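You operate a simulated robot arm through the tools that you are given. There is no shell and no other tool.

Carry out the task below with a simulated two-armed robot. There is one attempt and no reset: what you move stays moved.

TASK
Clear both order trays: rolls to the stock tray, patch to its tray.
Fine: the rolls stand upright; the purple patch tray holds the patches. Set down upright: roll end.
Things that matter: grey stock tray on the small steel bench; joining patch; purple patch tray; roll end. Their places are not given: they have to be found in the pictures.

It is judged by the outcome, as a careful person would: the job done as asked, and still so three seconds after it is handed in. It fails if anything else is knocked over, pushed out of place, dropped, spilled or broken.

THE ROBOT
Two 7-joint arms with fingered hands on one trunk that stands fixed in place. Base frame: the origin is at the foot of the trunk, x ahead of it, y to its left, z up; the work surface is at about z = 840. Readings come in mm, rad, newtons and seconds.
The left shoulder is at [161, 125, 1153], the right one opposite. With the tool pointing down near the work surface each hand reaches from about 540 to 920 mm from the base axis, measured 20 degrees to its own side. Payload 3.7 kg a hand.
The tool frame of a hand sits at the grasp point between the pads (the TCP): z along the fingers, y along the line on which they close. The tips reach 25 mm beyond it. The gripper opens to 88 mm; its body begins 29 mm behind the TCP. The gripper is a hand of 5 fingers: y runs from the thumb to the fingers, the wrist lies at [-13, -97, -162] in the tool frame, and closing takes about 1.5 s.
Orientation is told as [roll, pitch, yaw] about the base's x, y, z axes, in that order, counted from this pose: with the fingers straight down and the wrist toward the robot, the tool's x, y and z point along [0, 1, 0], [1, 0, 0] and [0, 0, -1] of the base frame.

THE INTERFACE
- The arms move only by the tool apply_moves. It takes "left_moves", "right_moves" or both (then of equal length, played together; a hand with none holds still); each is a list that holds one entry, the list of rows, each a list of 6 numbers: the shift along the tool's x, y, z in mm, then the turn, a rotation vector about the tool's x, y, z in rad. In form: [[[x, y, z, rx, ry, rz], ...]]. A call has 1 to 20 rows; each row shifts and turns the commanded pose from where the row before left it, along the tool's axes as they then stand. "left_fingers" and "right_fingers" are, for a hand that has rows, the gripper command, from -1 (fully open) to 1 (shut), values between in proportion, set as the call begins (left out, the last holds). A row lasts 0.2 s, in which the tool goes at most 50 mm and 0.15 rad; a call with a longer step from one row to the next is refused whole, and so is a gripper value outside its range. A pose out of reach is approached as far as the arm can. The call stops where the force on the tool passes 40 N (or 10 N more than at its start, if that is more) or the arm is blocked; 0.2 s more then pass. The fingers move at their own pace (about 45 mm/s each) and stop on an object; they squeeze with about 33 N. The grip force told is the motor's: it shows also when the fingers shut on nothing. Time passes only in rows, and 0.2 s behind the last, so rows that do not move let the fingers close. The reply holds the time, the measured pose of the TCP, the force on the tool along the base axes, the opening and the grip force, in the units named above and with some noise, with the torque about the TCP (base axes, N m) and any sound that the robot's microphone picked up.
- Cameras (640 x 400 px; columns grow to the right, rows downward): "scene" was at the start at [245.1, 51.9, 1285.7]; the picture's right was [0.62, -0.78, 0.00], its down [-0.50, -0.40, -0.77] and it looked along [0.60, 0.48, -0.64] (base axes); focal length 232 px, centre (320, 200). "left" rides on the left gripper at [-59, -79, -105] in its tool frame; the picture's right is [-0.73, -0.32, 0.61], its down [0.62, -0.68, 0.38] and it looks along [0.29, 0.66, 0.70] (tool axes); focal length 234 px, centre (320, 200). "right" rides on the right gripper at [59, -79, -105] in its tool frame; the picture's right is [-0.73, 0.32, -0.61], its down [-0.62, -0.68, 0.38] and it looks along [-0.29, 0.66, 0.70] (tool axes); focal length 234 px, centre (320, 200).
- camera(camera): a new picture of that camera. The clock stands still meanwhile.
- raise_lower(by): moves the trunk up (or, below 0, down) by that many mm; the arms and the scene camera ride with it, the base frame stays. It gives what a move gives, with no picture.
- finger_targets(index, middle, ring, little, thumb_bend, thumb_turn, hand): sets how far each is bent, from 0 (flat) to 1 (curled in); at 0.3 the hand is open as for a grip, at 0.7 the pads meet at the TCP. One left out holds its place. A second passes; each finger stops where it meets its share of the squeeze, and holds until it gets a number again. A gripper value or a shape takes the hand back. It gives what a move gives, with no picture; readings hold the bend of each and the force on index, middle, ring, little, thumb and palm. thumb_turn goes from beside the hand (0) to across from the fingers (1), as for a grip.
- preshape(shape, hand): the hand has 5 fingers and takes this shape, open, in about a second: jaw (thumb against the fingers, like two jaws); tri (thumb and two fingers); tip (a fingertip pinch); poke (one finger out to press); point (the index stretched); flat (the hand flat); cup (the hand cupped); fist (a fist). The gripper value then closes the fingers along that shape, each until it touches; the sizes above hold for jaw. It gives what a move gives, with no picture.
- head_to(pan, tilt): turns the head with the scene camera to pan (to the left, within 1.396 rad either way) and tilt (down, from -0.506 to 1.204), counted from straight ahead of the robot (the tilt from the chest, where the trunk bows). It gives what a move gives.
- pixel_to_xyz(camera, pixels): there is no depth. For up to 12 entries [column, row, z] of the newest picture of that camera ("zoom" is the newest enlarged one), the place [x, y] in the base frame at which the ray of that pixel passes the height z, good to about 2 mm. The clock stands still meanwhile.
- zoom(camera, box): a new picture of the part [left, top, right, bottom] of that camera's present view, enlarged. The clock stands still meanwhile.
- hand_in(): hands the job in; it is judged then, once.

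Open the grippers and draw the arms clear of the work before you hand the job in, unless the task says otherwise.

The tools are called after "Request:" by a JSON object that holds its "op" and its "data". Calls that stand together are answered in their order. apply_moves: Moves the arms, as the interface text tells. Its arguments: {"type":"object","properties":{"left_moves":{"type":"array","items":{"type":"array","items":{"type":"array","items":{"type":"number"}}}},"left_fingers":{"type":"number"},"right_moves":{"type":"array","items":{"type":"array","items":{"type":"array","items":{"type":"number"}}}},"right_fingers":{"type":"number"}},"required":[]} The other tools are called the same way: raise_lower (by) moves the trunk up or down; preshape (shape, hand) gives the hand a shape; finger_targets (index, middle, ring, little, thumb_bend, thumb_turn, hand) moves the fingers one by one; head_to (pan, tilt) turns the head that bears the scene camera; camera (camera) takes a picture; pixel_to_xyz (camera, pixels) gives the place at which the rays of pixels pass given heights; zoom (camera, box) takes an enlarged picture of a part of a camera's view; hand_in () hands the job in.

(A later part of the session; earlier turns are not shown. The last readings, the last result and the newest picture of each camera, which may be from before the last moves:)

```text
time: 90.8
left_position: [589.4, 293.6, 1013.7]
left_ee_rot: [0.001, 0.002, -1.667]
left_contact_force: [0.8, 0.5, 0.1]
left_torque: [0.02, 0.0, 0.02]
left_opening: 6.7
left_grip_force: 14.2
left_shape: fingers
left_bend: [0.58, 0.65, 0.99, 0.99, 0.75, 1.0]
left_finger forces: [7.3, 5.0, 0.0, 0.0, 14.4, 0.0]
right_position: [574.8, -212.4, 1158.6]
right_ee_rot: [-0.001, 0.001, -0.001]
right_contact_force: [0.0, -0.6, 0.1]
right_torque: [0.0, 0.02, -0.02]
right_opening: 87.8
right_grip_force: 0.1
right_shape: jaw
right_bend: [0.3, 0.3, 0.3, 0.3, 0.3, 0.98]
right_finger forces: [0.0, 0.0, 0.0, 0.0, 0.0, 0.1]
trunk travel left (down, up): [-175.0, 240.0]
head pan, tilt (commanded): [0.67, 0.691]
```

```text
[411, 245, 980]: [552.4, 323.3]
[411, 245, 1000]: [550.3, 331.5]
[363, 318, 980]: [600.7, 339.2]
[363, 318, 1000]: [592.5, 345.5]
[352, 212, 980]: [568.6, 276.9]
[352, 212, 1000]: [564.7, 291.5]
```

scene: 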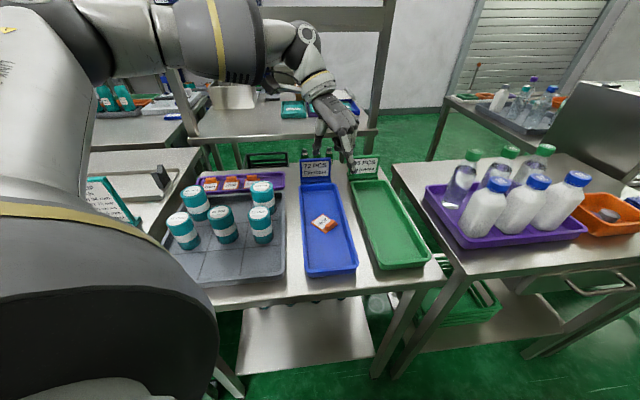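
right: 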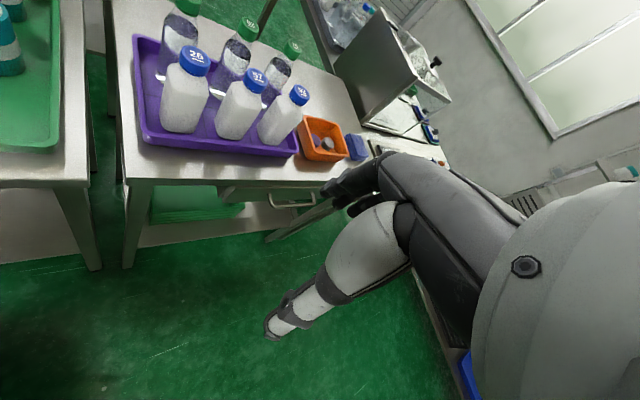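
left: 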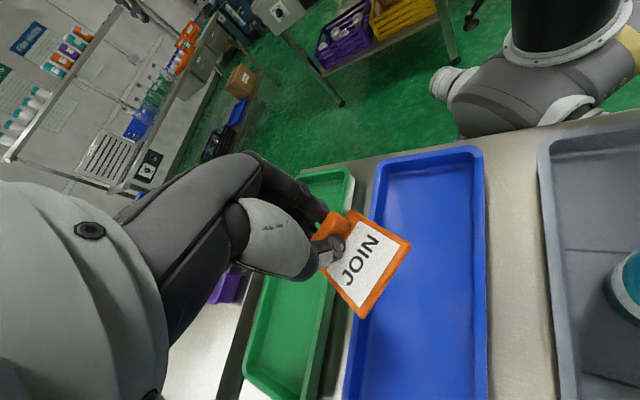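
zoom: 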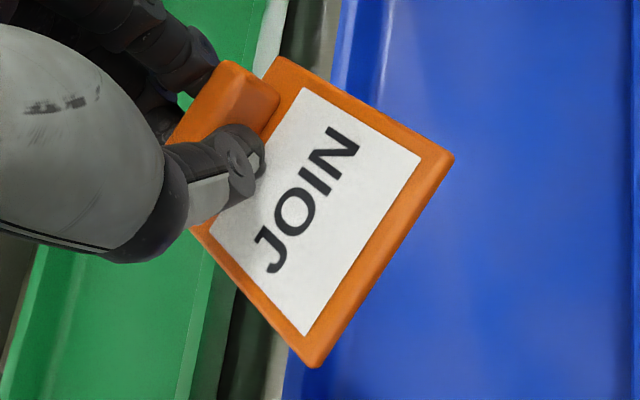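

The patch is tilted ~11° (label end up) and turned +24° relative to the hand. I'll now turn the hand to yaw ≈0.37 so the patch aligns with the purple tray, at this safe height.

Request:
{"op": "apply_moves", "data": {"left_moves": [[[0, 0, 0, 0, 0, -0.1131], [0, 0, 0, 0, 0, -0.1131], [0, 0, 0, 0, 0, -0.1131], [0, 0, 0, 0, 0, -0.1131], [0, 0, 0, 0, 0, -0.1131], [0, 0, 0, 0, 0, -0.1131], [0, 0, 0, 0, 0, -0.1131], [0, 0, 0, 0, 0, -0.1131], [0, 0, 0, 0, 0, -0.1131], [0, 0, 0, 0, 0, -0.1131], [0, 0, 0, 0, 0, -0.1131], [0, 0, 0, 0, 0, -0.1131], [0, 0, 0, 0, 0, -0.1131], [0, 0, 0, 0, 0, -0.1131], [0, 0, 0, 0, 0, -0.1131], [0, 0, 0, 0, 0, -0.1131], [0, 0, 0, 0, 0, -0.1131], [0, 0, 0, 0, 0, -0.1131], [0, 0, 0, 0, 0, 0]]]}}

Request:
{"op": "camera", "data": {"camera": "scene"}}

Request:
{"op": "camera", "data": {"camera": "left"}}

```text
time: 94.8
left_position: [588.7, 296.3, 1012.2]
left_ee_rot: [0.0, 0.0, 0.37]
left_contact_force: [-0.9, 0.2, -0.7]
left_torque: [0.01, -0.02, -0.04]
left_opening: 6.6
left_grip_force: 13.5
left_shape: fingers
left_bend: [0.58, 0.65, 0.99, 0.99, 0.76, 1.0]
left_finger forces: [7.5, 5.1, 0.1, 0.0, 13.9, 0.1]
right_position: [575.1, -211.8, 1159.2]
right_ee_rot: [0.0, -0.001, 0.0]
right_contact_force: [0.6, 0.5, 0.2]
right_torque: [0.01, -0.01, -0.01]
right_opening: 87.8
right_grip_force: 0.0
right_shape: jaw
right_bend: [0.3, 0.3, 0.3, 0.3, 0.3, 0.98]
right_finger forces: [0.0, 0.0, 0.0, 0.0, 0.0, 0.0]
trunk travel left (down, up): [-175.0, 240.0]
head pan, tilt (commanded): [0.67, 0.691]
```

```text
taken
```

scene: 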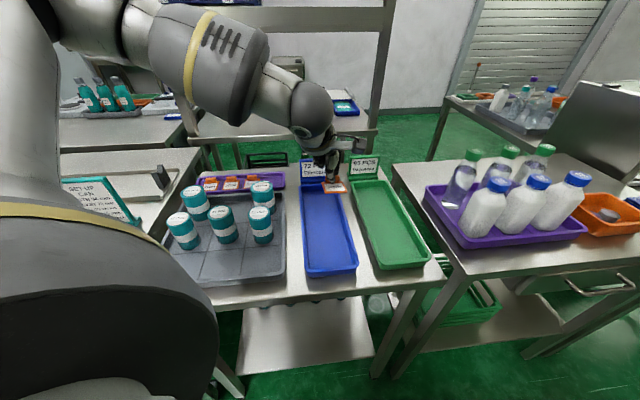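

```text
taken
```

left: 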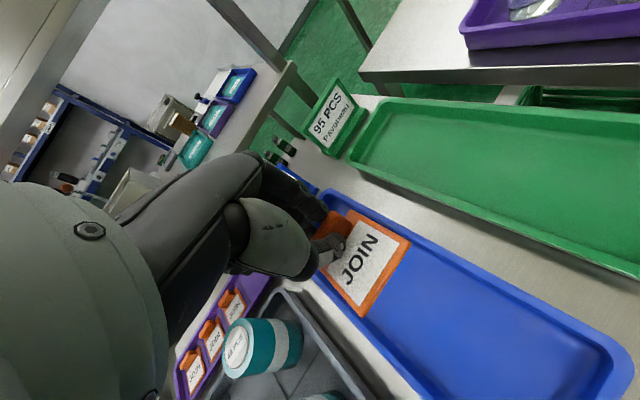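

The patch is still firmly held and now faces the right way. I'll carry it at this height to above slot 4, about (640,568).

Request:
{"op": "apply_moves", "data": {"left_moves": [[[10, 6, 0, 0, 0, 0], [20, 13, 0, 0, 0, 0], [24, 15, 0, 0, 0, 0], [24, 15, 0, 0, 0, 0], [24, 15, 0, 0, 0, 0], [24, 15, 0, 0, 0, 0], [24, 15, 0, 0, 0, 0], [24, 15, 0, 0, 0, 0], [24, 15, 0, 0, 0, 0], [20, 13, 0, 0, 0, 0], [11, 6.5, 0, 0, 0, 0], [5.6, 3, 0, 0, 0, 0], [0, 0, 0, 0, 0, 0]]]}}

Request:
{"op": "camera", "data": {"camera": "scene"}}

Request:
{"op": "camera", "data": {"camera": "left"}}

```text
time: 97.6
left_position: [640.5, 567.2, 1013.3]
left_ee_rot: [0.002, 0.0, 0.369]
left_contact_force: [-1.4, -0.3, -0.2]
left_torque: [0.04, 0.02, -0.01]
left_opening: 6.2
left_grip_force: 13.6
left_shape: fingers
left_bend: [0.58, 0.65, 0.99, 0.99, 0.76, 1.0]
left_finger forces: [7.4, 5.2, 0.0, 0.0, 14.1, 0.1]
right_position: [574.7, -212.0, 1158.8]
right_ee_rot: [0.0, -0.001, -0.001]
right_contact_force: [-0.3, -0.6, 0.3]
right_torque: [0.0, 0.02, -0.02]
right_opening: 87.6
right_grip_force: 0.2
right_shape: jaw
right_bend: [0.3, 0.3, 0.3, 0.3, 0.3, 0.98]
right_finger forces: [0.0, 0.1, 0.1, 0.1, 0.0, 0.0]
trunk travel left (down, up): [-175.0, 240.0]
head pan, tilt (commanded): [0.67, 0.691]
```

```text
taken
```

scene: 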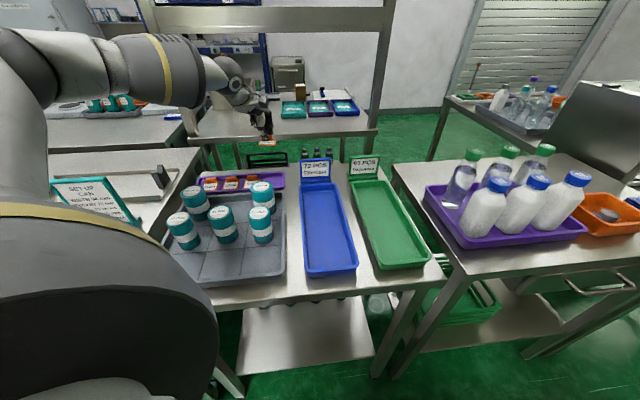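

```text
taken
```

left: 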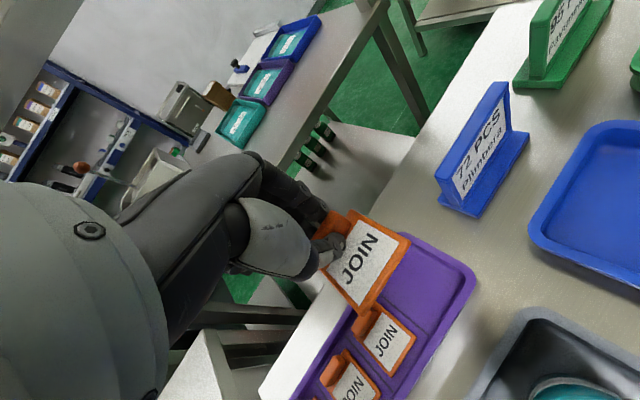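

The held patch is above slot 4's region; the left view shows the empty slot around (430,290). I'll zoom to measure the slot.

Request:
{"op": "zoom", "data": {"camera": "left", "box": [300, 200, 490, 400]}}

Request:
{"op": "zoom", "data": {"camera": "scene", "box": [230, 120, 300, 195]}}

```text
2.00 times, centred on (395, 300) of left
```

zoom: 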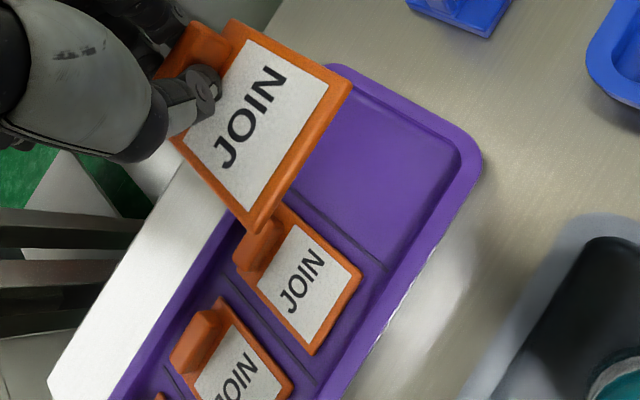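

```text
5.33 times, centred on (265, 158) of scene
```

zoom: 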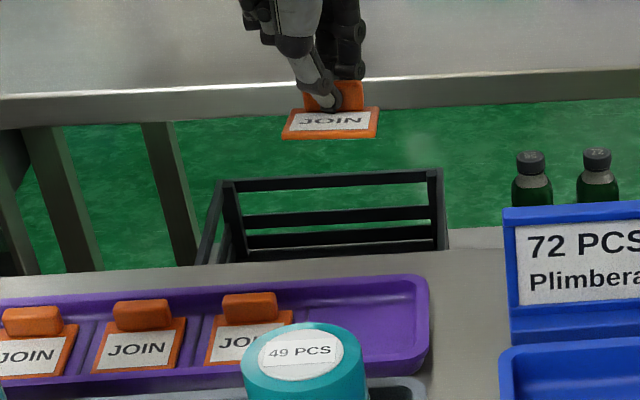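

Computing slot 4 geometry from these left-camera pixels.

Request:
{"op": "pixel_to_xyz", "data": {"camera": "left", "pixels": [[415.5, 336, 850], [391, 377.5, 850], [364, 321, 861], [427, 336, 846], [377.5, 295, 846], [460, 282.5, 846], [410, 245, 846], [476, 282.5, 858], [407, 232, 858], [373.5, 302.5, 850]]}}

```text
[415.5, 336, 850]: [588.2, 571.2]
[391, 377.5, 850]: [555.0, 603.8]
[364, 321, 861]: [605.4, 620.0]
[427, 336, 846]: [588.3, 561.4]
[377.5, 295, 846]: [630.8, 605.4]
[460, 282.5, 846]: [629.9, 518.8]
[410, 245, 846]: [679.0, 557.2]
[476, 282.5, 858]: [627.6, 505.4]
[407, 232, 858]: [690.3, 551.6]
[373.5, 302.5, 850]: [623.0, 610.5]
```

Slot 4's centre works out at ≈(631.5,561). Now I'll triangulate the held patch's corners at this pose.

Request:
{"op": "pixel_to_xyz", "data": {"camera": "scene", "pixels": [[275.3, 146.2, 980], [275.3, 146.2, 1000], [257.9, 146.4, 980], [257.9, 146.4, 1000], [276.1, 140.6, 980], [276.1, 140.6, 1000]]}}

Request:
{"op": "pixel_to_xyz", "data": {"camera": "left", "pixels": [[411, 242.5, 980], [411, 242.5, 1000], [364, 316, 980], [364, 316, 1000], [351.5, 210, 980], [351.5, 210, 1000]]}}

Request:
{"op": "zoom", "data": {"camera": "scene", "box": [252, 128, 284, 150]}}

```text
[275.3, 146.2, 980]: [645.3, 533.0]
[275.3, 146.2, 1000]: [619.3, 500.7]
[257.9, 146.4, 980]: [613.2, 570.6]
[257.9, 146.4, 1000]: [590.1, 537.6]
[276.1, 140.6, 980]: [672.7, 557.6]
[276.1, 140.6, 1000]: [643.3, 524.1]
```

```text
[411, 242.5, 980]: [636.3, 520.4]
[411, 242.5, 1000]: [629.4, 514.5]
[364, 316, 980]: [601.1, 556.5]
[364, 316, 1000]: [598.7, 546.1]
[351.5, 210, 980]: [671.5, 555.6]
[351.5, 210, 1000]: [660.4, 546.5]
```

```text
16.00 times, centred on (268, 139) of scene
```

zoom: 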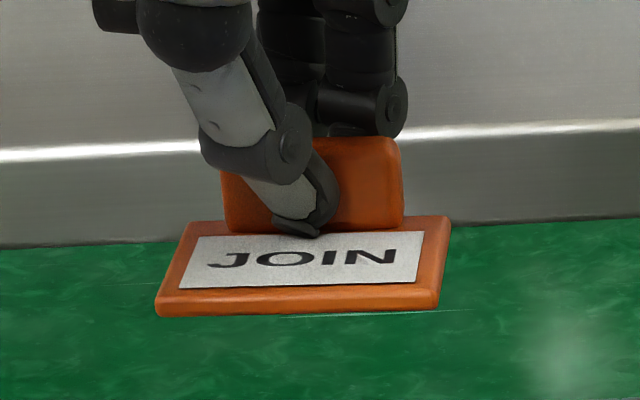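

The patch yaw is on target (45°) and its label end is ~12 mm high. I'll level it by tilting the hand −0.2 rad about the tool x axis and shift toward the slot centre, then look again.

Request:
{"op": "apply_moves", "data": {"left_moves": [[[0, 0, 0, -0.07, 0, 0], [0, 0, 0, -0.07, 0, 0], [0, 0, 0, -0.06, 0, 0], [0, 0, 0, 0, 0, 0]]]}}

Request:
{"op": "camera", "data": {"camera": "left"}}

Request:
{"op": "zoom", "data": {"camera": "scene", "box": [245, 122, 293, 152]}}

Request:
{"op": "zoom", "data": {"camera": "left", "box": [300, 190, 490, 390]}}

```text
time: 98.6
left_position: [641.2, 567.6, 1013.4]
left_ee_rot: [-0.001, -0.199, 0.367]
left_contact_force: [-1.4, 0.2, -0.4]
left_torque: [0.0, -0.04, -0.02]
left_opening: 6.1
left_grip_force: 13.4
left_shape: fingers
left_bend: [0.58, 0.65, 0.99, 0.99, 0.76, 1.0]
left_finger forces: [7.6, 5.3, 0.0, 0.0, 13.9, 0.1]
right_position: [575.3, -211.7, 1158.9]
right_ee_rot: [0.001, -0.001, 0.0]
right_contact_force: [0.3, 0.4, 0.6]
right_torque: [-0.05, -0.01, 0.02]
right_opening: 87.5
right_grip_force: 0.1
right_shape: jaw
right_bend: [0.3, 0.3, 0.3, 0.3, 0.3, 0.98]
right_finger forces: [0.1, 0.0, 0.0, 0.0, 0.1, 0.1]
trunk travel left (down, up): [-175.0, 240.0]
head pan, tilt (commanded): [0.67, 0.691]
```

```text
taken
```

left: 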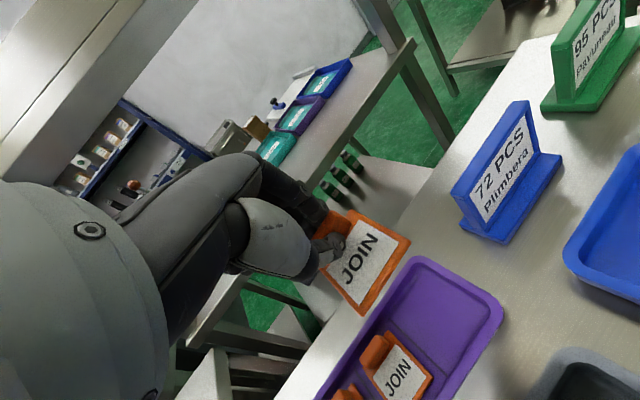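

```text
13.33 times, centred on (269, 137) of scene
```

zoom: 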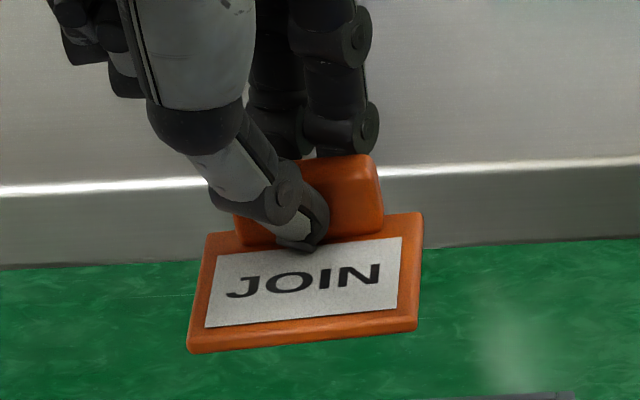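

```text
2.00 times, centred on (395, 290) of left
```

zoom: 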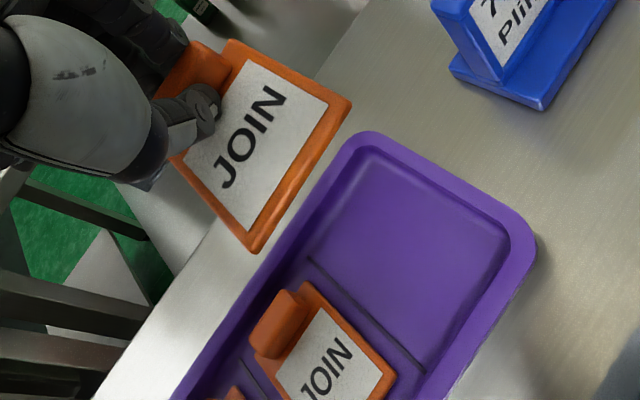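

Slot 4 is fully visible now. I'll compute the slot's floor corners and re-triangulate the patch's corners.

Request:
{"op": "pixel_to_xyz", "data": {"camera": "left", "pixels": [[390, 319, 846], [447.5, 376.5, 846], [421, 267.5, 846], [485, 310, 846], [411, 240, 980], [411, 240, 1000], [362.5, 315, 980], [362.5, 315, 1000], [351, 210, 980], [351, 210, 1000]]}}

Request:
{"op": "pixel_to_xyz", "data": {"camera": "scene", "pixels": [[276.3, 146, 980], [276.3, 146, 1000], [259.25, 147.5, 980], [259.25, 147.5, 1000], [276.7, 138, 980], [276.7, 138, 1000]]}}

```text
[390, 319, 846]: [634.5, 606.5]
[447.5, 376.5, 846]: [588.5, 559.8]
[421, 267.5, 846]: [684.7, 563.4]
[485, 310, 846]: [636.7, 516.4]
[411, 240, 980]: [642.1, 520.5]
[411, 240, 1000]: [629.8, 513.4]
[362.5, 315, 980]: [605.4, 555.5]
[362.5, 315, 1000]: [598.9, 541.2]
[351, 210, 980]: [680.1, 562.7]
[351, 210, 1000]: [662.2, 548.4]
```

```text
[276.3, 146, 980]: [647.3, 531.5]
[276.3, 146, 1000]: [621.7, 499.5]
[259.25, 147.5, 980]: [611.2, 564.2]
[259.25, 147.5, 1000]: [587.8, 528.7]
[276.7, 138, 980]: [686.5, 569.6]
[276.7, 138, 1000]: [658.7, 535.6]
```

Slot 4 spans u≈813–880, v≈−20…−85; the patch is now level with its centre at (637.7,553.5). I'll shift it 7 mm left to (633.2,559) and descend to z≈930, then check clearances.

Request:
{"op": "apply_moves", "data": {"left_moves": [[[6.75, -2.2, -0.4, 0, 0, 0], [0, -4, 19.6, 0, 0, 0], [0, -4, 19.6, 0, 0, 0], [0, -4, 19.6, 0, 0, 0], [0, -4, 19.6, 0, 0, 0], [0, 0, 0, 0, 0, 0]]]}}

Request:
{"op": "camera", "data": {"camera": "scene"}}

Request:
{"op": "zoom", "data": {"camera": "scene", "box": [180, 110, 310, 210]}}

Request:
{"op": "camera", "data": {"camera": "left"}}

```text
time: 100.0
left_position: [635.6, 572.2, 930.3]
left_ee_rot: [0.001, -0.201, 0.367]
left_contact_force: [-0.2, -0.7, 0.0]
left_torque: [-0.02, 0.01, 0.05]
left_opening: 5.9
left_grip_force: 13.5
left_shape: fingers
left_bend: [0.58, 0.65, 0.99, 0.99, 0.76, 1.0]
left_finger forces: [7.6, 5.4, 0.1, 0.1, 14.0, 0.0]
right_position: [574.1, -212.1, 1159.8]
right_ee_rot: [0.0, 0.0, 0.001]
right_contact_force: [-0.1, 0.0, -0.2]
right_torque: [-0.03, -0.01, -0.01]
right_opening: 87.9
right_grip_force: 0.0
right_shape: jaw
right_bend: [0.3, 0.3, 0.3, 0.3, 0.3, 0.98]
right_finger forces: [0.0, 0.0, 0.0, 0.0, 0.1, 0.0]
trunk travel left (down, up): [-175.0, 240.0]
head pan, tilt (commanded): [0.67, 0.691]
```

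```text
taken
```

scene: 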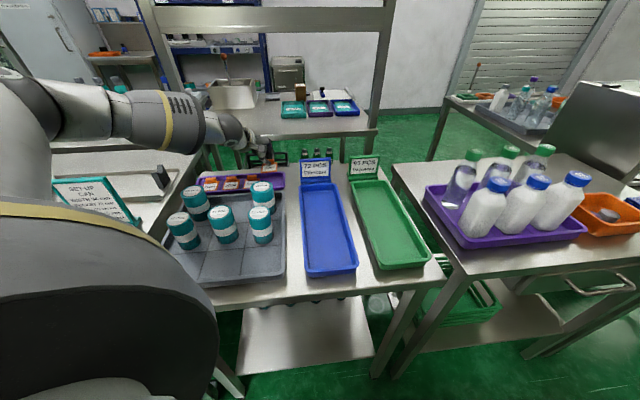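

```text
4.00 times, centred on (245, 160) of scene
```

zoom: 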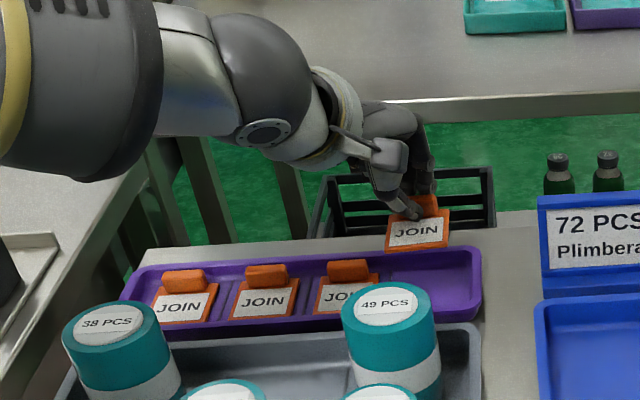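

```text
taken
```

left: 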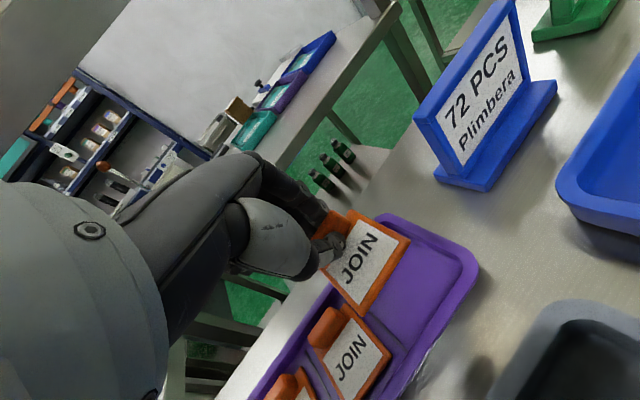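

To judge the clearance between the left wrist/camera boom and the rolls, I'll turn the right hand (free in the air at z≈1160) toward the left so its camera gives a side view.

Request:
{"op": "apply_moves", "data": {"right_moves": [[[0, 0, 0, 0, 0, -0.14], [0, 0, 0, 0, 0, -0.14], [0, 0, 0, 0, 0, -0.14], [0, 0, 0, 0, 0, -0.14], [0, 0, 0, 0, 0, -0.14], [0, 0, 0, 0, 0, -0.14], [0, 0, 0, 0, 0, -0.14], [0, 0, 0, 0, 0, -0.14], [0, 0, 0, 0, 0, 0]]]}}

Request:
{"op": "camera", "data": {"camera": "right"}}

```text
time: 102.0
left_position: [635.1, 571.8, 931.9]
left_ee_rot: [-0.001, -0.2, 0.368]
left_contact_force: [0.4, -0.3, -0.6]
left_torque: [-0.03, -0.03, 0.02]
left_opening: 6.0
left_grip_force: 13.3
left_shape: fingers
left_bend: [0.58, 0.65, 0.99, 0.99, 0.76, 1.0]
left_finger forces: [7.7, 5.2, 0.0, 0.0, 14.0, 0.1]
right_position: [576.8, -211.5, 1157.9]
right_ee_rot: [0.0, 0.0, 1.123]
right_contact_force: [1.6, 0.0, 0.4]
right_torque: [0.02, 0.01, 0.02]
right_opening: 87.9
right_grip_force: 0.0
right_shape: jaw
right_bend: [0.3, 0.3, 0.3, 0.3, 0.3, 0.98]
right_finger forces: [0.1, 0.0, 0.0, 0.0, 0.1, 0.0]
trunk travel left (down, up): [-175.0, 240.0]
head pan, tilt (commanded): [0.67, 0.691]
```

```text
taken
```

right: 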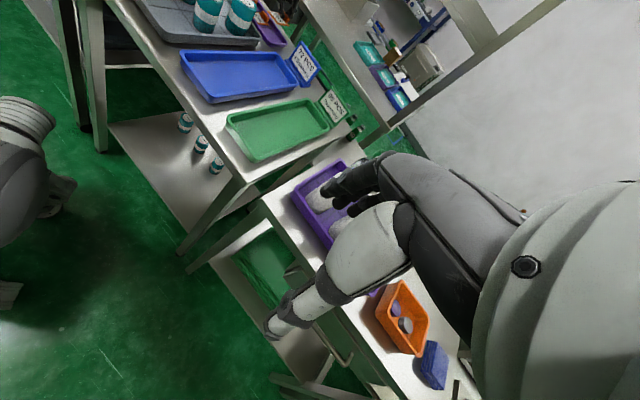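

The target area is beyond the picture's top-left; I'll turn a bit more and pitch the right hand up to raise its view.

Request:
{"op": "apply_moves", "data": {"right_moves": [[[0, 0, 0, 0, 0, -0.14], [0, 0, 0, 0, 0, -0.14], [0, 0, 0, -0.14, 0, 0], [0, 0, 0, -0.14, 0, 0], [0, 0, 0, -0.14, 0, 0], [0, 0, 0, -0.14, 0, 0], [0, 0, 0, 0, 0, 0]]]}}

Request:
{"op": "camera", "data": {"camera": "right"}}

```text
time: 103.6
left_position: [634.6, 572.2, 931.2]
left_ee_rot: [0.001, -0.201, 0.37]
left_contact_force: [0.6, 0.9, 0.4]
left_torque: [0.02, -0.04, 0.0]
left_opening: 6.3
left_grip_force: 13.1
left_shape: fingers
left_bend: [0.58, 0.65, 0.99, 0.99, 0.76, 1.0]
left_finger forces: [7.6, 5.2, 0.1, 0.0, 13.9, 0.1]
right_position: [577.4, -210.3, 1158.4]
right_ee_rot: [0.001, -0.562, 1.4]
right_contact_force: [-0.2, 0.1, 0.2]
right_torque: [0.01, 0.0, 0.02]
right_opening: 87.5
right_grip_force: 0.0
right_shape: jaw
right_bend: [0.3, 0.3, 0.3, 0.3, 0.3, 0.98]
right_finger forces: [0.0, 0.0, 0.1, 0.1, 0.0, 0.1]
trunk travel left (down, up): [-175.0, 240.0]
head pan, tilt (commanded): [0.67, 0.691]
```

```text
taken
```

right: 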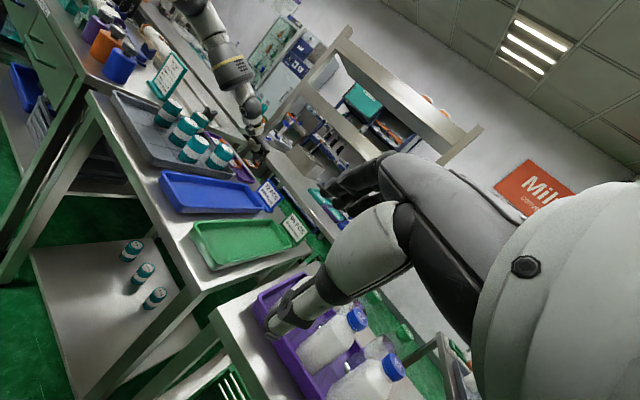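

The side view now shows the left forearm, wrist and rolls. I'll zoom in on that part.

Request:
{"op": "zoom", "data": {"camera": "right", "box": [140, 50, 300, 220]}}

Request:
{"op": "zoom", "data": {"camera": "right", "box": [180, 90, 290, 190]}}

```text
2.35 times, centred on (220, 135) of right
```

zoom: 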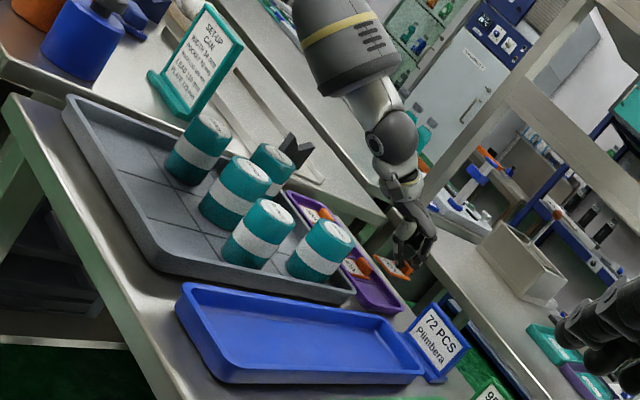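

```text
4.00 times, centred on (235, 140) of right
```

zoom: 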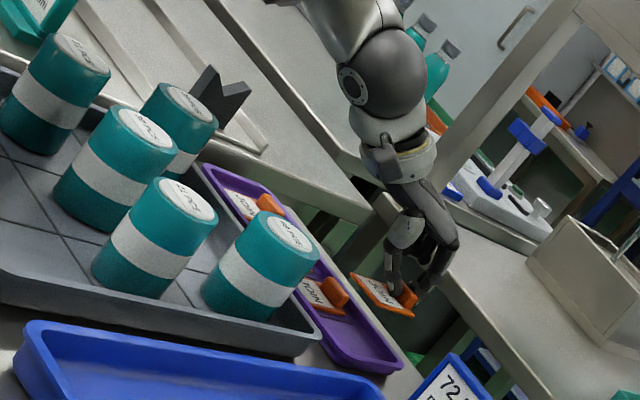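

The side view shows the wrist, boom and forearm will stay well clear of the rolls after a 55 mm descent, and the patch heads into slot 4. I'll descend to z≈886.

Request:
{"op": "apply_moves", "data": {"left_moves": [[[0, -2, 9.8, 0, 0, 0], [0, -2, 9.8, 0, 0, 0], [0, -2, 9.8, 0, 0, 0], [0, -2, 9.8, 0, 0, 0], [0, -1, 4.9, 0, 0, 0], [0, 0, 0, 0, 0, 0]]]}}

Request:
{"op": "zoom", "data": {"camera": "right", "box": [180, 90, 290, 190]}}

Request:
{"op": "zoom", "data": {"camera": "scene", "box": [225, 140, 305, 200]}}

Request:
{"op": "camera", "data": {"camera": "left"}}

Request:
{"op": "zoom", "data": {"camera": "left", "box": [290, 180, 480, 360]}}

```text
time: 105.0
left_position: [636.8, 574.2, 886.8]
left_ee_rot: [-0.001, -0.2, 0.369]
left_contact_force: [-0.1, 0.8, 0.5]
left_torque: [-0.03, 0.01, 0.0]
left_opening: 6.1
left_grip_force: 12.5
left_shape: fingers
left_bend: [0.58, 0.65, 0.99, 0.99, 0.76, 1.0]
left_finger forces: [7.6, 5.3, 0.1, 0.0, 13.8, 0.1]
right_position: [577.4, -211.0, 1157.8]
right_ee_rot: [0.0, -0.561, 1.399]
right_contact_force: [0.1, 0.1, 0.2]
right_torque: [0.02, -0.01, 0.03]
right_opening: 87.5
right_grip_force: 0.2
right_shape: jaw
right_bend: [0.3, 0.3, 0.3, 0.3, 0.3, 0.98]
right_finger forces: [0.0, 0.1, 0.0, 0.1, 0.1, 0.0]
trunk travel left (down, up): [-175.0, 240.0]
head pan, tilt (commanded): [0.67, 0.691]
```

```text
4.00 times, centred on (235, 140) of right
```

zoom: 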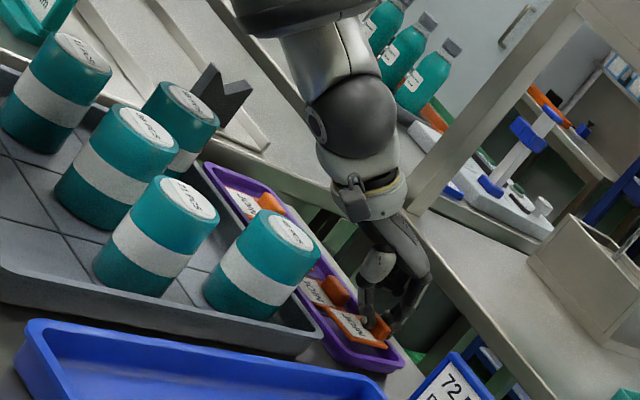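

```text
6.67 times, centred on (265, 170) of scene
```

zoom: 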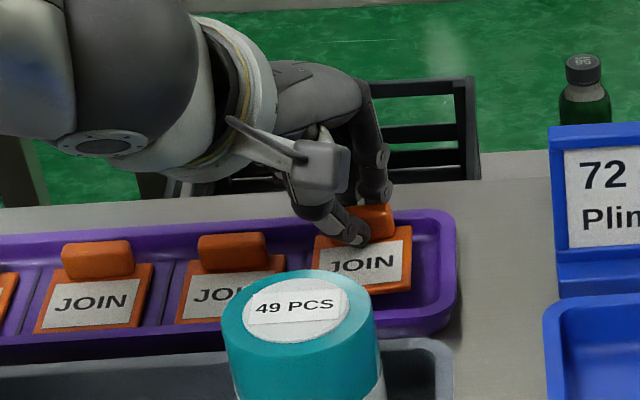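

```text
taken
```

left: 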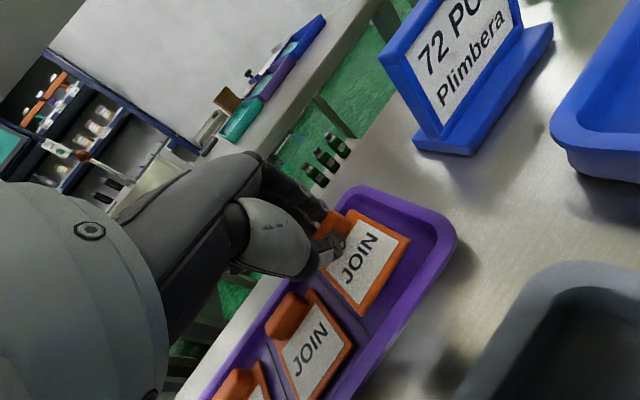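

```text
2.22 times, centred on (385, 270) of left
```

zoom: 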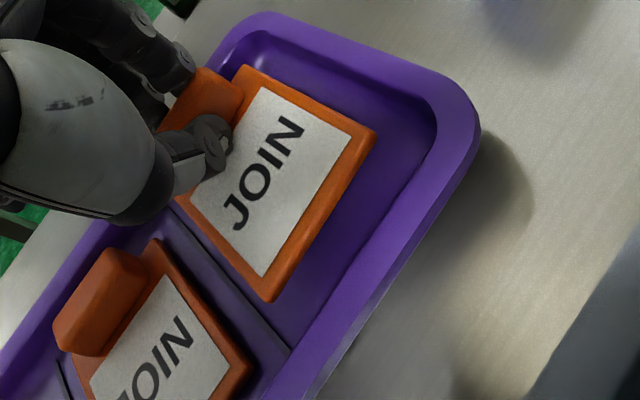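

The patch hangs ~11 mm above slot 4's floor. I'll compute its corners (at z≈861) against the slot's floor marks.

Request:
{"op": "pixel_to_xyz", "data": {"camera": "left", "pixels": [[409.8, 239.4, 861.5], [362.5, 315.9, 861.5], [351.7, 209.6, 861.5], [371.5, 337.6, 846], [322, 276, 846], [436, 246, 846], [352, 194, 846], [447, 238, 858]]}}

Request:
{"op": "pixel_to_xyz", "data": {"camera": "scene", "pixels": [[278.6, 173.9, 861.5], [263.8, 178.5, 861.5], [278.4, 183.3, 861.5]]}}

Request:
{"op": "zoom", "data": {"camera": "scene", "box": [250, 160, 292, 190]}}

```text
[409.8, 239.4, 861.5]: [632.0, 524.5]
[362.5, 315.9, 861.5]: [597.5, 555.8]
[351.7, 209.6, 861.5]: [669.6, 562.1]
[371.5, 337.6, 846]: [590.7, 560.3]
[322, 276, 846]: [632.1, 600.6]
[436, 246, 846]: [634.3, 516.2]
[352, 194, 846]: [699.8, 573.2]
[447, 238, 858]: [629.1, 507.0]
```

```text
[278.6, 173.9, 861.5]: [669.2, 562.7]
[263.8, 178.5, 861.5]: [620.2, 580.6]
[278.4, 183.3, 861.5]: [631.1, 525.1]
```

```text
13.33 times, centred on (271, 175) of scene
```

zoom: 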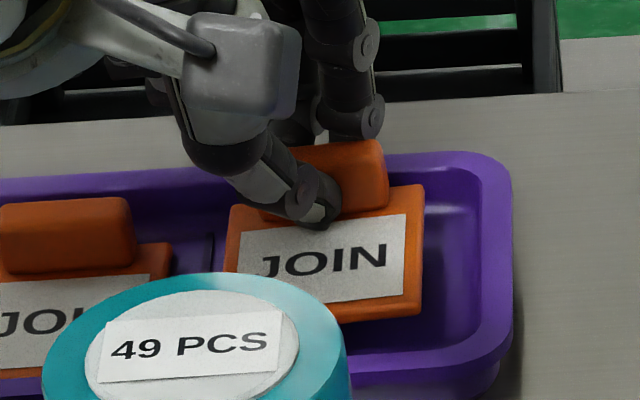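

The patch centre (633.5,559) is on target with ~8 mm side margins. I'll lower in small steps, watching the forces in case the fingertips touch the tray's back wall.

Request:
{"op": "apply_moves", "data": {"left_moves": [[[0, -0.6, 2.9, 0, 0, 0], [0, -0.4, 2, 0, 0, 0], [0, 0, 0, 0, 0, 0]]]}}

Request:
{"op": "apply_moves", "data": {"left_moves": [[[0, -0.3, 1.5, 0, 0, 0], [0, -0.2, 1, 0, 0, 0], [0, 0, 0, 0, 0, 0]]]}}

```text
time: 105.8
left_position: [636.7, 572.8, 881.2]
left_ee_rot: [0.0, -0.201, 0.37]
left_contact_force: [-0.3, -0.9, -0.5]
left_torque: [0.01, 0.02, -0.02]
left_opening: 6.0
left_grip_force: 13.6
left_shape: fingers
left_bend: [0.58, 0.65, 0.99, 0.99, 0.76, 1.0]
left_finger forces: [7.6, 5.3, 0.0, 0.0, 13.9, 0.0]
right_position: [576.1, -211.6, 1158.4]
right_ee_rot: [0.0, -0.561, 1.399]
right_contact_force: [-0.4, -0.1, 0.6]
right_torque: [0.03, 0.02, 0.03]
right_opening: 87.7
right_grip_force: 0.1
right_shape: jaw
right_bend: [0.3, 0.3, 0.3, 0.3, 0.3, 0.98]
right_finger forces: [0.0, 0.1, 0.0, 0.1, 0.0, 0.0]
trunk travel left (down, up): [-175.0, 240.0]
head pan, tilt (commanded): [0.67, 0.691]
```

```text
time: 106.6
left_position: [637.6, 572.5, 878.7]
left_ee_rot: [0.0, -0.201, 0.368]
left_contact_force: [0.1, -0.7, -0.3]
left_torque: [-0.01, -0.01, -0.01]
left_opening: 6.1
left_grip_force: 13.4
left_shape: fingers
left_bend: [0.58, 0.65, 0.99, 0.99, 0.76, 1.0]
left_finger forces: [7.6, 5.3, 0.0, 0.0, 14.0, 0.0]
right_position: [577.2, -211.7, 1158.7]
right_ee_rot: [0.001, -0.561, 1.4]
right_contact_force: [-1.0, 0.0, 0.5]
right_torque: [0.0, 0.02, -0.04]
right_opening: 87.8
right_grip_force: 0.0
right_shape: jaw
right_bend: [0.3, 0.3, 0.3, 0.3, 0.3, 0.98]
right_finger forces: [0.0, 0.1, 0.1, 0.1, 0.1, 0.0]
trunk travel left (down, up): [-175.0, 240.0]
head pan, tilt (commanded): [0.67, 0.691]
```

Still no contact; I'll take two more small steps and look.

Request:
{"op": "apply_moves", "data": {"left_moves": [[[0, -0.2, 1, 0, 0, 0], [0, -0.2, 1, 0, 0, 0], [0, 0, 0, 0, 0, 0]]]}}

Request:
{"op": "zoom", "data": {"camera": "scene", "box": [250, 160, 292, 190]}}

Request:
{"op": "zoom", "data": {"camera": "left", "box": [290, 170, 480, 350]}}

```text
time: 107.4
left_position: [636.7, 572.4, 876.3]
left_ee_rot: [0.0, -0.201, 0.367]
left_contact_force: [0.0, 0.5, -0.1]
left_torque: [0.0, 0.0, -0.01]
left_opening: 5.8
left_grip_force: 13.4
left_shape: fingers
left_bend: [0.58, 0.65, 0.99, 0.99, 0.76, 1.0]
left_finger forces: [7.6, 5.2, 0.0, 0.0, 13.9, 0.0]
right_position: [576.9, -210.2, 1158.8]
right_ee_rot: [0.0, -0.56, 1.401]
right_contact_force: [-0.6, 0.3, 0.6]
right_torque: [0.0, 0.03, 0.02]
right_opening: 87.9
right_grip_force: 0.1
right_shape: jaw
right_bend: [0.3, 0.3, 0.3, 0.3, 0.3, 0.98]
right_finger forces: [0.0, 0.0, 0.1, 0.0, 0.0, 0.0]
trunk travel left (down, up): [-175.0, 240.0]
head pan, tilt (commanded): [0.67, 0.691]
```

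```text
13.33 times, centred on (271, 175) of scene
```

zoom: 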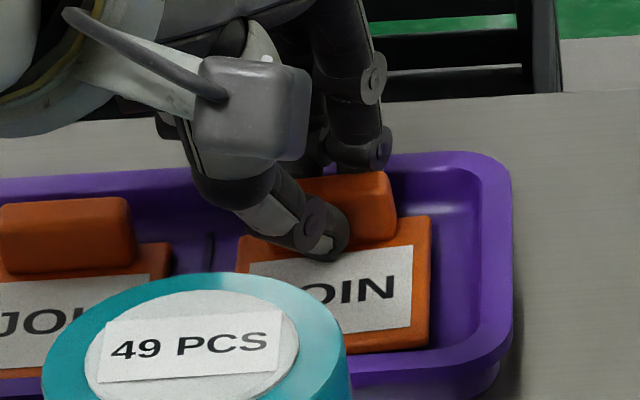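

```text
2.22 times, centred on (385, 260) of left
```

zoom: 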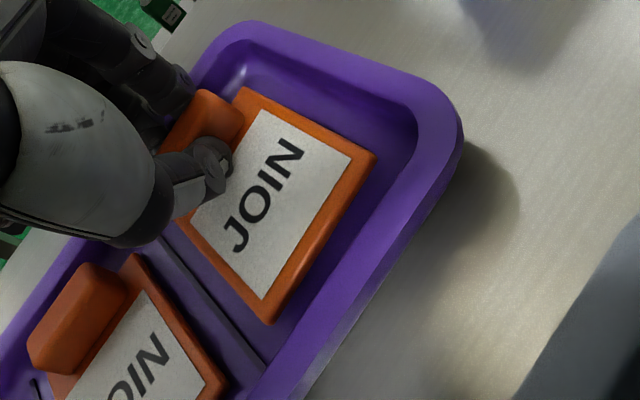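

The patch sits inside slot 4, about a millimetre above the floor. I'll lower 1 mm steps until it touches.

Request:
{"op": "apply_moves", "data": {"left_moves": [[[0, -0.2, 1, 0, 0, 0], [0, 0, 0, 0, 0, 0]]]}}

Request:
{"op": "apply_moves", "data": {"left_moves": [[[0, -0.2, 0.8, 0, 0, 0], [0, 0, 0, 0, 0, 0]]]}}

```text
time: 108.0
left_position: [636.8, 572.0, 875.2]
left_ee_rot: [0.0, -0.202, 0.367]
left_contact_force: [0.2, -0.3, -0.7]
left_torque: [0.01, 0.01, 0.0]
left_opening: 5.8
left_grip_force: 13.5
left_shape: fingers
left_bend: [0.58, 0.65, 0.99, 0.99, 0.76, 1.0]
left_finger forces: [7.6, 5.2, 0.1, 0.1, 13.9, 0.1]
right_position: [577.3, -211.0, 1157.4]
right_ee_rot: [0.0, -0.56, 1.401]
right_contact_force: [-0.6, -0.4, 0.0]
right_torque: [0.02, 0.01, 0.0]
right_opening: 87.8
right_grip_force: 0.1
right_shape: jaw
right_bend: [0.3, 0.3, 0.3, 0.3, 0.3, 0.98]
right_finger forces: [0.1, 0.0, 0.0, 0.1, 0.1, 0.1]
trunk travel left (down, up): [-175.0, 240.0]
head pan, tilt (commanded): [0.67, 0.691]
```

```text
time: 108.6
left_position: [637.1, 571.5, 876.1]
left_ee_rot: [0.001, -0.201, 0.368]
left_contact_force: [-0.1, -0.3, -0.1]
left_torque: [0.01, -0.01, 0.01]
left_opening: 6.1
left_grip_force: 13.4
left_shape: fingers
left_bend: [0.58, 0.65, 0.99, 0.99, 0.76, 1.0]
left_finger forces: [7.6, 5.3, 0.0, 0.1, 13.9, 0.0]
right_position: [577.5, -211.7, 1158.0]
right_ee_rot: [0.001, -0.559, 1.4]
right_contact_force: [-0.3, -0.2, 0.8]
right_torque: [0.03, 0.0, -0.03]
right_opening: 87.9
right_grip_force: 0.0
right_shape: jaw
right_bend: [0.3, 0.3, 0.3, 0.3, 0.3, 0.98]
right_finger forces: [0.0, 0.1, 0.1, 0.0, 0.0, 0.1]
trunk travel left (down, up): [-175.0, 240.0]
head pan, tilt (commanded): [0.67, 0.691]
```

No contact force yet; continuing with small steps.

Request:
{"op": "apply_moves", "data": {"left_moves": [[[0, -0.2, 1, 0, 0, 0], [0, 0, 0, 0, 0, 0]]]}}

Request:
{"op": "apply_moves", "data": {"left_moves": [[[0, -0.2, 1, 0, 0, 0], [0, 0, 0, 0, 0, 0]]]}}

```text
time: 109.2
left_position: [637.0, 573.0, 874.6]
left_ee_rot: [0.0, -0.201, 0.369]
left_contact_force: [-0.1, -0.3, -0.1]
left_torque: [0.04, 0.01, 0.03]
left_opening: 6.1
left_grip_force: 13.2
left_shape: fingers
left_bend: [0.58, 0.65, 0.99, 0.99, 0.76, 1.0]
left_finger forces: [7.8, 5.2, 0.0, 0.0, 14.1, 0.1]
right_position: [577.8, -211.0, 1158.0]
right_ee_rot: [0.001, -0.56, 1.402]
right_contact_force: [-0.9, 0.3, -0.1]
right_torque: [0.03, -0.04, 0.0]
right_opening: 88.0
right_grip_force: 0.0
right_shape: jaw
right_bend: [0.3, 0.3, 0.3, 0.3, 0.3, 0.98]
right_finger forces: [0.0, 0.1, 0.0, 0.0, 0.0, 0.0]
trunk travel left (down, up): [-175.0, 240.0]
head pan, tilt (commanded): [0.67, 0.691]
```

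```text
time: 109.8
left_position: [636.8, 573.0, 873.9]
left_ee_rot: [0.0, -0.201, 0.369]
left_contact_force: [0.1, -0.2, 2.0]
left_torque: [0.04, 0.02, -0.02]
left_opening: 5.8
left_grip_force: 14.9
left_shape: fingers
left_bend: [0.58, 0.65, 0.99, 0.99, 0.76, 1.0]
left_finger forces: [7.7, 6.9, 0.0, 0.0, 14.6, 0.1]
right_position: [577.0, -210.9, 1158.8]
right_ee_rot: [0.0, -0.559, 1.398]
right_contact_force: [0.0, 0.8, -0.1]
right_torque: [0.0, -0.02, 0.01]
right_opening: 87.6
right_grip_force: 0.0
right_shape: jaw
right_bend: [0.3, 0.3, 0.3, 0.3, 0.3, 0.98]
right_finger forces: [0.0, 0.0, 0.1, 0.1, 0.0, 0.0]
trunk travel left (down, up): [-175.0, 240.0]
head pan, tilt (commanded): [0.67, 0.691]
```

The patch touches the floor (2 N). I'll release: thumb opens to 0.45 while index and middle relax to just off the knob (0.565/0.63).

Request:
{"op": "finger_targets", "data": {"hand": "left", "index": 0.565, "middle": 0.63, "thumb_bend": 0.48}}

Request:
{"op": "zoom", "data": {"camera": "scene", "box": [250, 160, 292, 190]}}

Request:
{"op": "zoom", "data": {"camera": "left", "box": [290, 170, 480, 350]}}

```text
time: 110.8
left_position: [638.1, 571.0, 878.7]
left_ee_rot: [-0.002, -0.207, 0.368]
left_contact_force: [3.2, 1.4, 24.4]
left_torque: [-0.16, 0.04, 0.0]
left_opening: 18.2
left_grip_force: 13.6
left_shape: fingers
left_bend: [0.55, 0.62, 0.99, 0.99, 0.65, 1.0]
left_finger forces: [0.6, 0.8, 0.0, 0.0, 25.2, 0.0]
right_position: [576.1, -212.4, 1159.5]
right_ee_rot: [-0.003, -0.56, 1.401]
right_contact_force: [0.2, 0.5, 0.5]
right_torque: [0.02, 0.0, -0.01]
right_opening: 88.0
right_grip_force: 0.1
right_shape: jaw
right_bend: [0.3, 0.3, 0.3, 0.3, 0.3, 0.98]
right_finger forces: [0.1, 0.0, 0.0, 0.0, 0.0, 0.0]
trunk travel left (down, up): [-175.0, 240.0]
head pan, tilt (commanded): [0.67, 0.691]
```

```text
13.33 times, centred on (271, 175) of scene
```

zoom: 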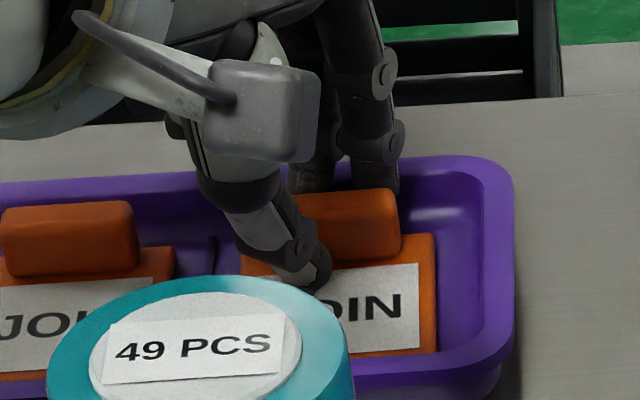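

```text
2.22 times, centred on (385, 260) of left
```

zoom: 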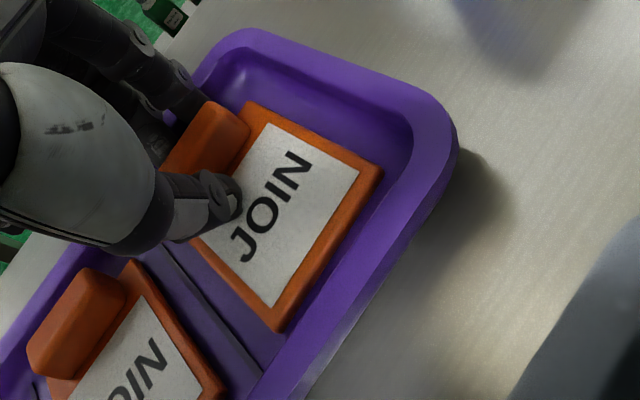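

While opening, the thumb tip pressed down on the plate (25 N). I'll hold the thumb at 0.66, then raise the hand vertically a little before opening further.

Request:
{"op": "finger_targets", "data": {"hand": "left", "thumb_bend": 0.67}}

Request:
{"op": "apply_moves", "data": {"left_moves": [[[0, 0.6, -2.9, 0, 0, 0], [0, 0.6, -2.9, 0, 0, 0], [0, 0, 0, 0, 0, 0]]]}}

Request:
{"op": "zoom", "data": {"camera": "scene", "box": [250, 160, 292, 190]}}

Request:
{"op": "zoom", "data": {"camera": "left", "box": [290, 170, 480, 350]}}

```text
time: 111.8
left_position: [635.0, 571.1, 874.5]
left_ee_rot: [0.002, -0.205, 0.367]
left_contact_force: [-0.5, -2.6, 16.9]
left_torque: [-0.08, -0.03, 0.01]
left_opening: 12.3
left_grip_force: 9.4
left_shape: fingers
left_bend: [0.54, 0.62, 0.99, 0.99, 0.73, 1.0]
left_finger forces: [1.0, 2.4, 0.0, 0.1, 15.7, 0.0]
right_position: [575.4, -211.4, 1158.7]
right_ee_rot: [-0.003, -0.565, 1.4]
right_contact_force: [0.4, 0.0, 0.7]
right_torque: [0.0, 0.01, -0.02]
right_opening: 87.9
right_grip_force: 0.0
right_shape: jaw
right_bend: [0.3, 0.3, 0.3, 0.3, 0.3, 0.98]
right_finger forces: [0.1, 0.0, 0.0, 0.1, 0.1, 0.0]
trunk travel left (down, up): [-175.0, 240.0]
head pan, tilt (commanded): [0.67, 0.691]
```

```text
time: 112.6
left_position: [635.7, 572.4, 877.9]
left_ee_rot: [0.002, -0.197, 0.368]
left_contact_force: [0.8, 0.5, 0.6]
left_torque: [-0.02, 0.01, 0.02]
left_opening: 14.7
left_grip_force: 1.5
left_shape: fingers
left_bend: [0.56, 0.63, 0.99, 0.99, 0.69, 1.0]
left_finger forces: [0.1, 0.3, 0.0, 0.0, 1.5, 0.0]
right_position: [576.9, -210.9, 1158.2]
right_ee_rot: [0.0, -0.561, 1.399]
right_contact_force: [0.0, -0.4, -0.3]
right_torque: [-0.01, -0.01, 0.03]
right_opening: 87.5
right_grip_force: 0.0
right_shape: jaw
right_bend: [0.3, 0.3, 0.3, 0.3, 0.3, 0.98]
right_finger forces: [0.1, 0.1, 0.1, 0.0, 0.0, 0.0]
trunk travel left (down, up): [-175.0, 240.0]
head pan, tilt (commanded): [0.67, 0.691]
```

```text
13.33 times, centred on (271, 175) of scene
```

zoom: 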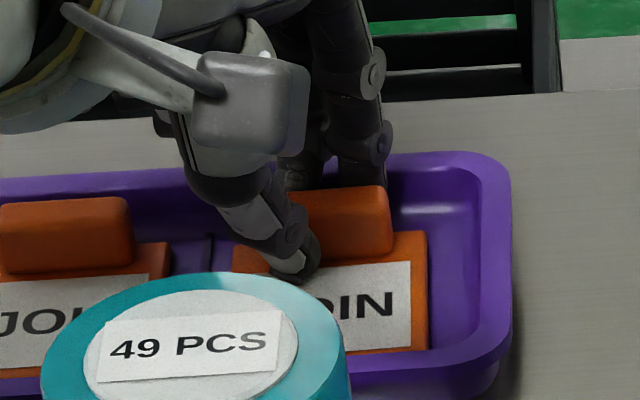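

```text
2.22 times, centred on (385, 260) of left
```

zoom: 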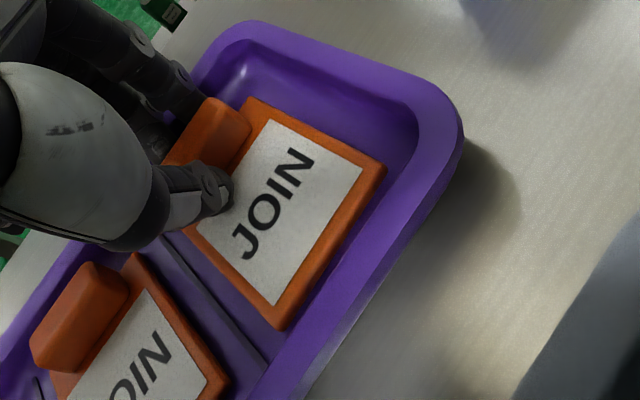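

The patch lies flat in slot 4 and the digits are loose (≤1.5 N). I'll lift 4 mm and open the thumb more.

Request:
{"op": "apply_moves", "data": {"left_moves": [[[0, 0.4, -2, 0, 0, 0], [0, 0.4, -2, 0, 0, 0], [0, 0, 0, 0, 0, 0]]]}}

Request:
{"op": "finger_targets", "data": {"hand": "left", "thumb_bend": 0.6}}

Request:
{"op": "zoom", "data": {"camera": "scene", "box": [250, 160, 292, 190]}}

Request:
{"op": "zoom", "data": {"camera": "left", "box": [290, 170, 480, 350]}}

```text
time: 113.4
left_position: [635.8, 573.0, 883.9]
left_ee_rot: [0.0, -0.198, 0.367]
left_contact_force: [0.3, -0.1, 0.8]
left_torque: [0.02, -0.02, -0.01]
left_opening: 16.6
left_grip_force: 0.2
left_shape: fingers
left_bend: [0.56, 0.63, 0.99, 0.99, 0.67, 1.0]
left_finger forces: [0.1, 0.0, 0.0, 0.0, 0.1, 0.0]
right_position: [578.1, -210.5, 1159.0]
right_ee_rot: [0.001, -0.559, 1.4]
right_contact_force: [-0.2, -0.1, -0.1]
right_torque: [-0.01, 0.01, 0.0]
right_opening: 87.6
right_grip_force: 0.0
right_shape: jaw
right_bend: [0.3, 0.3, 0.3, 0.3, 0.3, 0.98]
right_finger forces: [0.1, 0.0, 0.0, 0.1, 0.0, 0.0]
trunk travel left (down, up): [-175.0, 240.0]
head pan, tilt (commanded): [0.67, 0.691]
```

```text
time: 114.4
left_position: [636.4, 572.5, 884.4]
left_ee_rot: [-0.001, -0.2, 0.369]
left_contact_force: [0.5, 0.5, -0.6]
left_torque: [-0.02, 0.02, 0.0]
left_opening: 23.7
left_grip_force: 0.0
left_shape: fingers
left_bend: [0.56, 0.63, 0.99, 0.99, 0.6, 1.0]
left_finger forces: [0.0, 0.0, 0.1, 0.0, 0.0, 0.1]
right_position: [577.9, -210.2, 1158.8]
right_ee_rot: [-0.002, -0.561, 1.399]
right_contact_force: [-0.2, 0.8, 0.6]
right_torque: [0.03, -0.01, 0.01]
right_opening: 87.7
right_grip_force: 0.0
right_shape: jaw
right_bend: [0.3, 0.3, 0.3, 0.3, 0.3, 0.98]
right_finger forces: [0.1, 0.0, 0.1, 0.1, 0.0, 0.1]
trunk travel left (down, up): [-175.0, 240.0]
head pan, tilt (commanded): [0.67, 0.691]
```

```text
13.33 times, centred on (271, 175) of scene
```

zoom: 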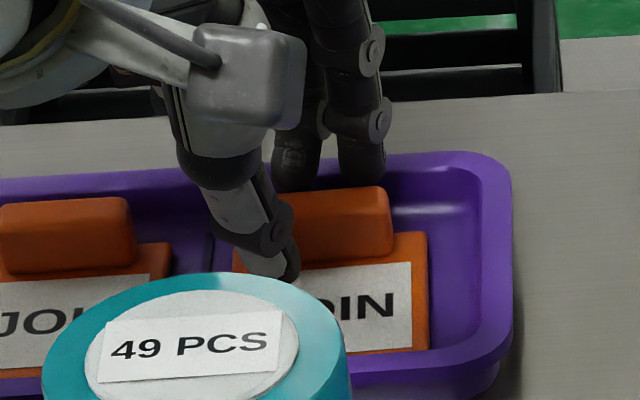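

```text
2.22 times, centred on (385, 260) of left
```

zoom: 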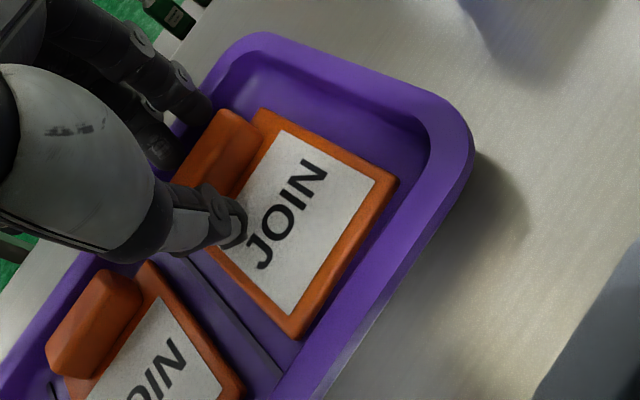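

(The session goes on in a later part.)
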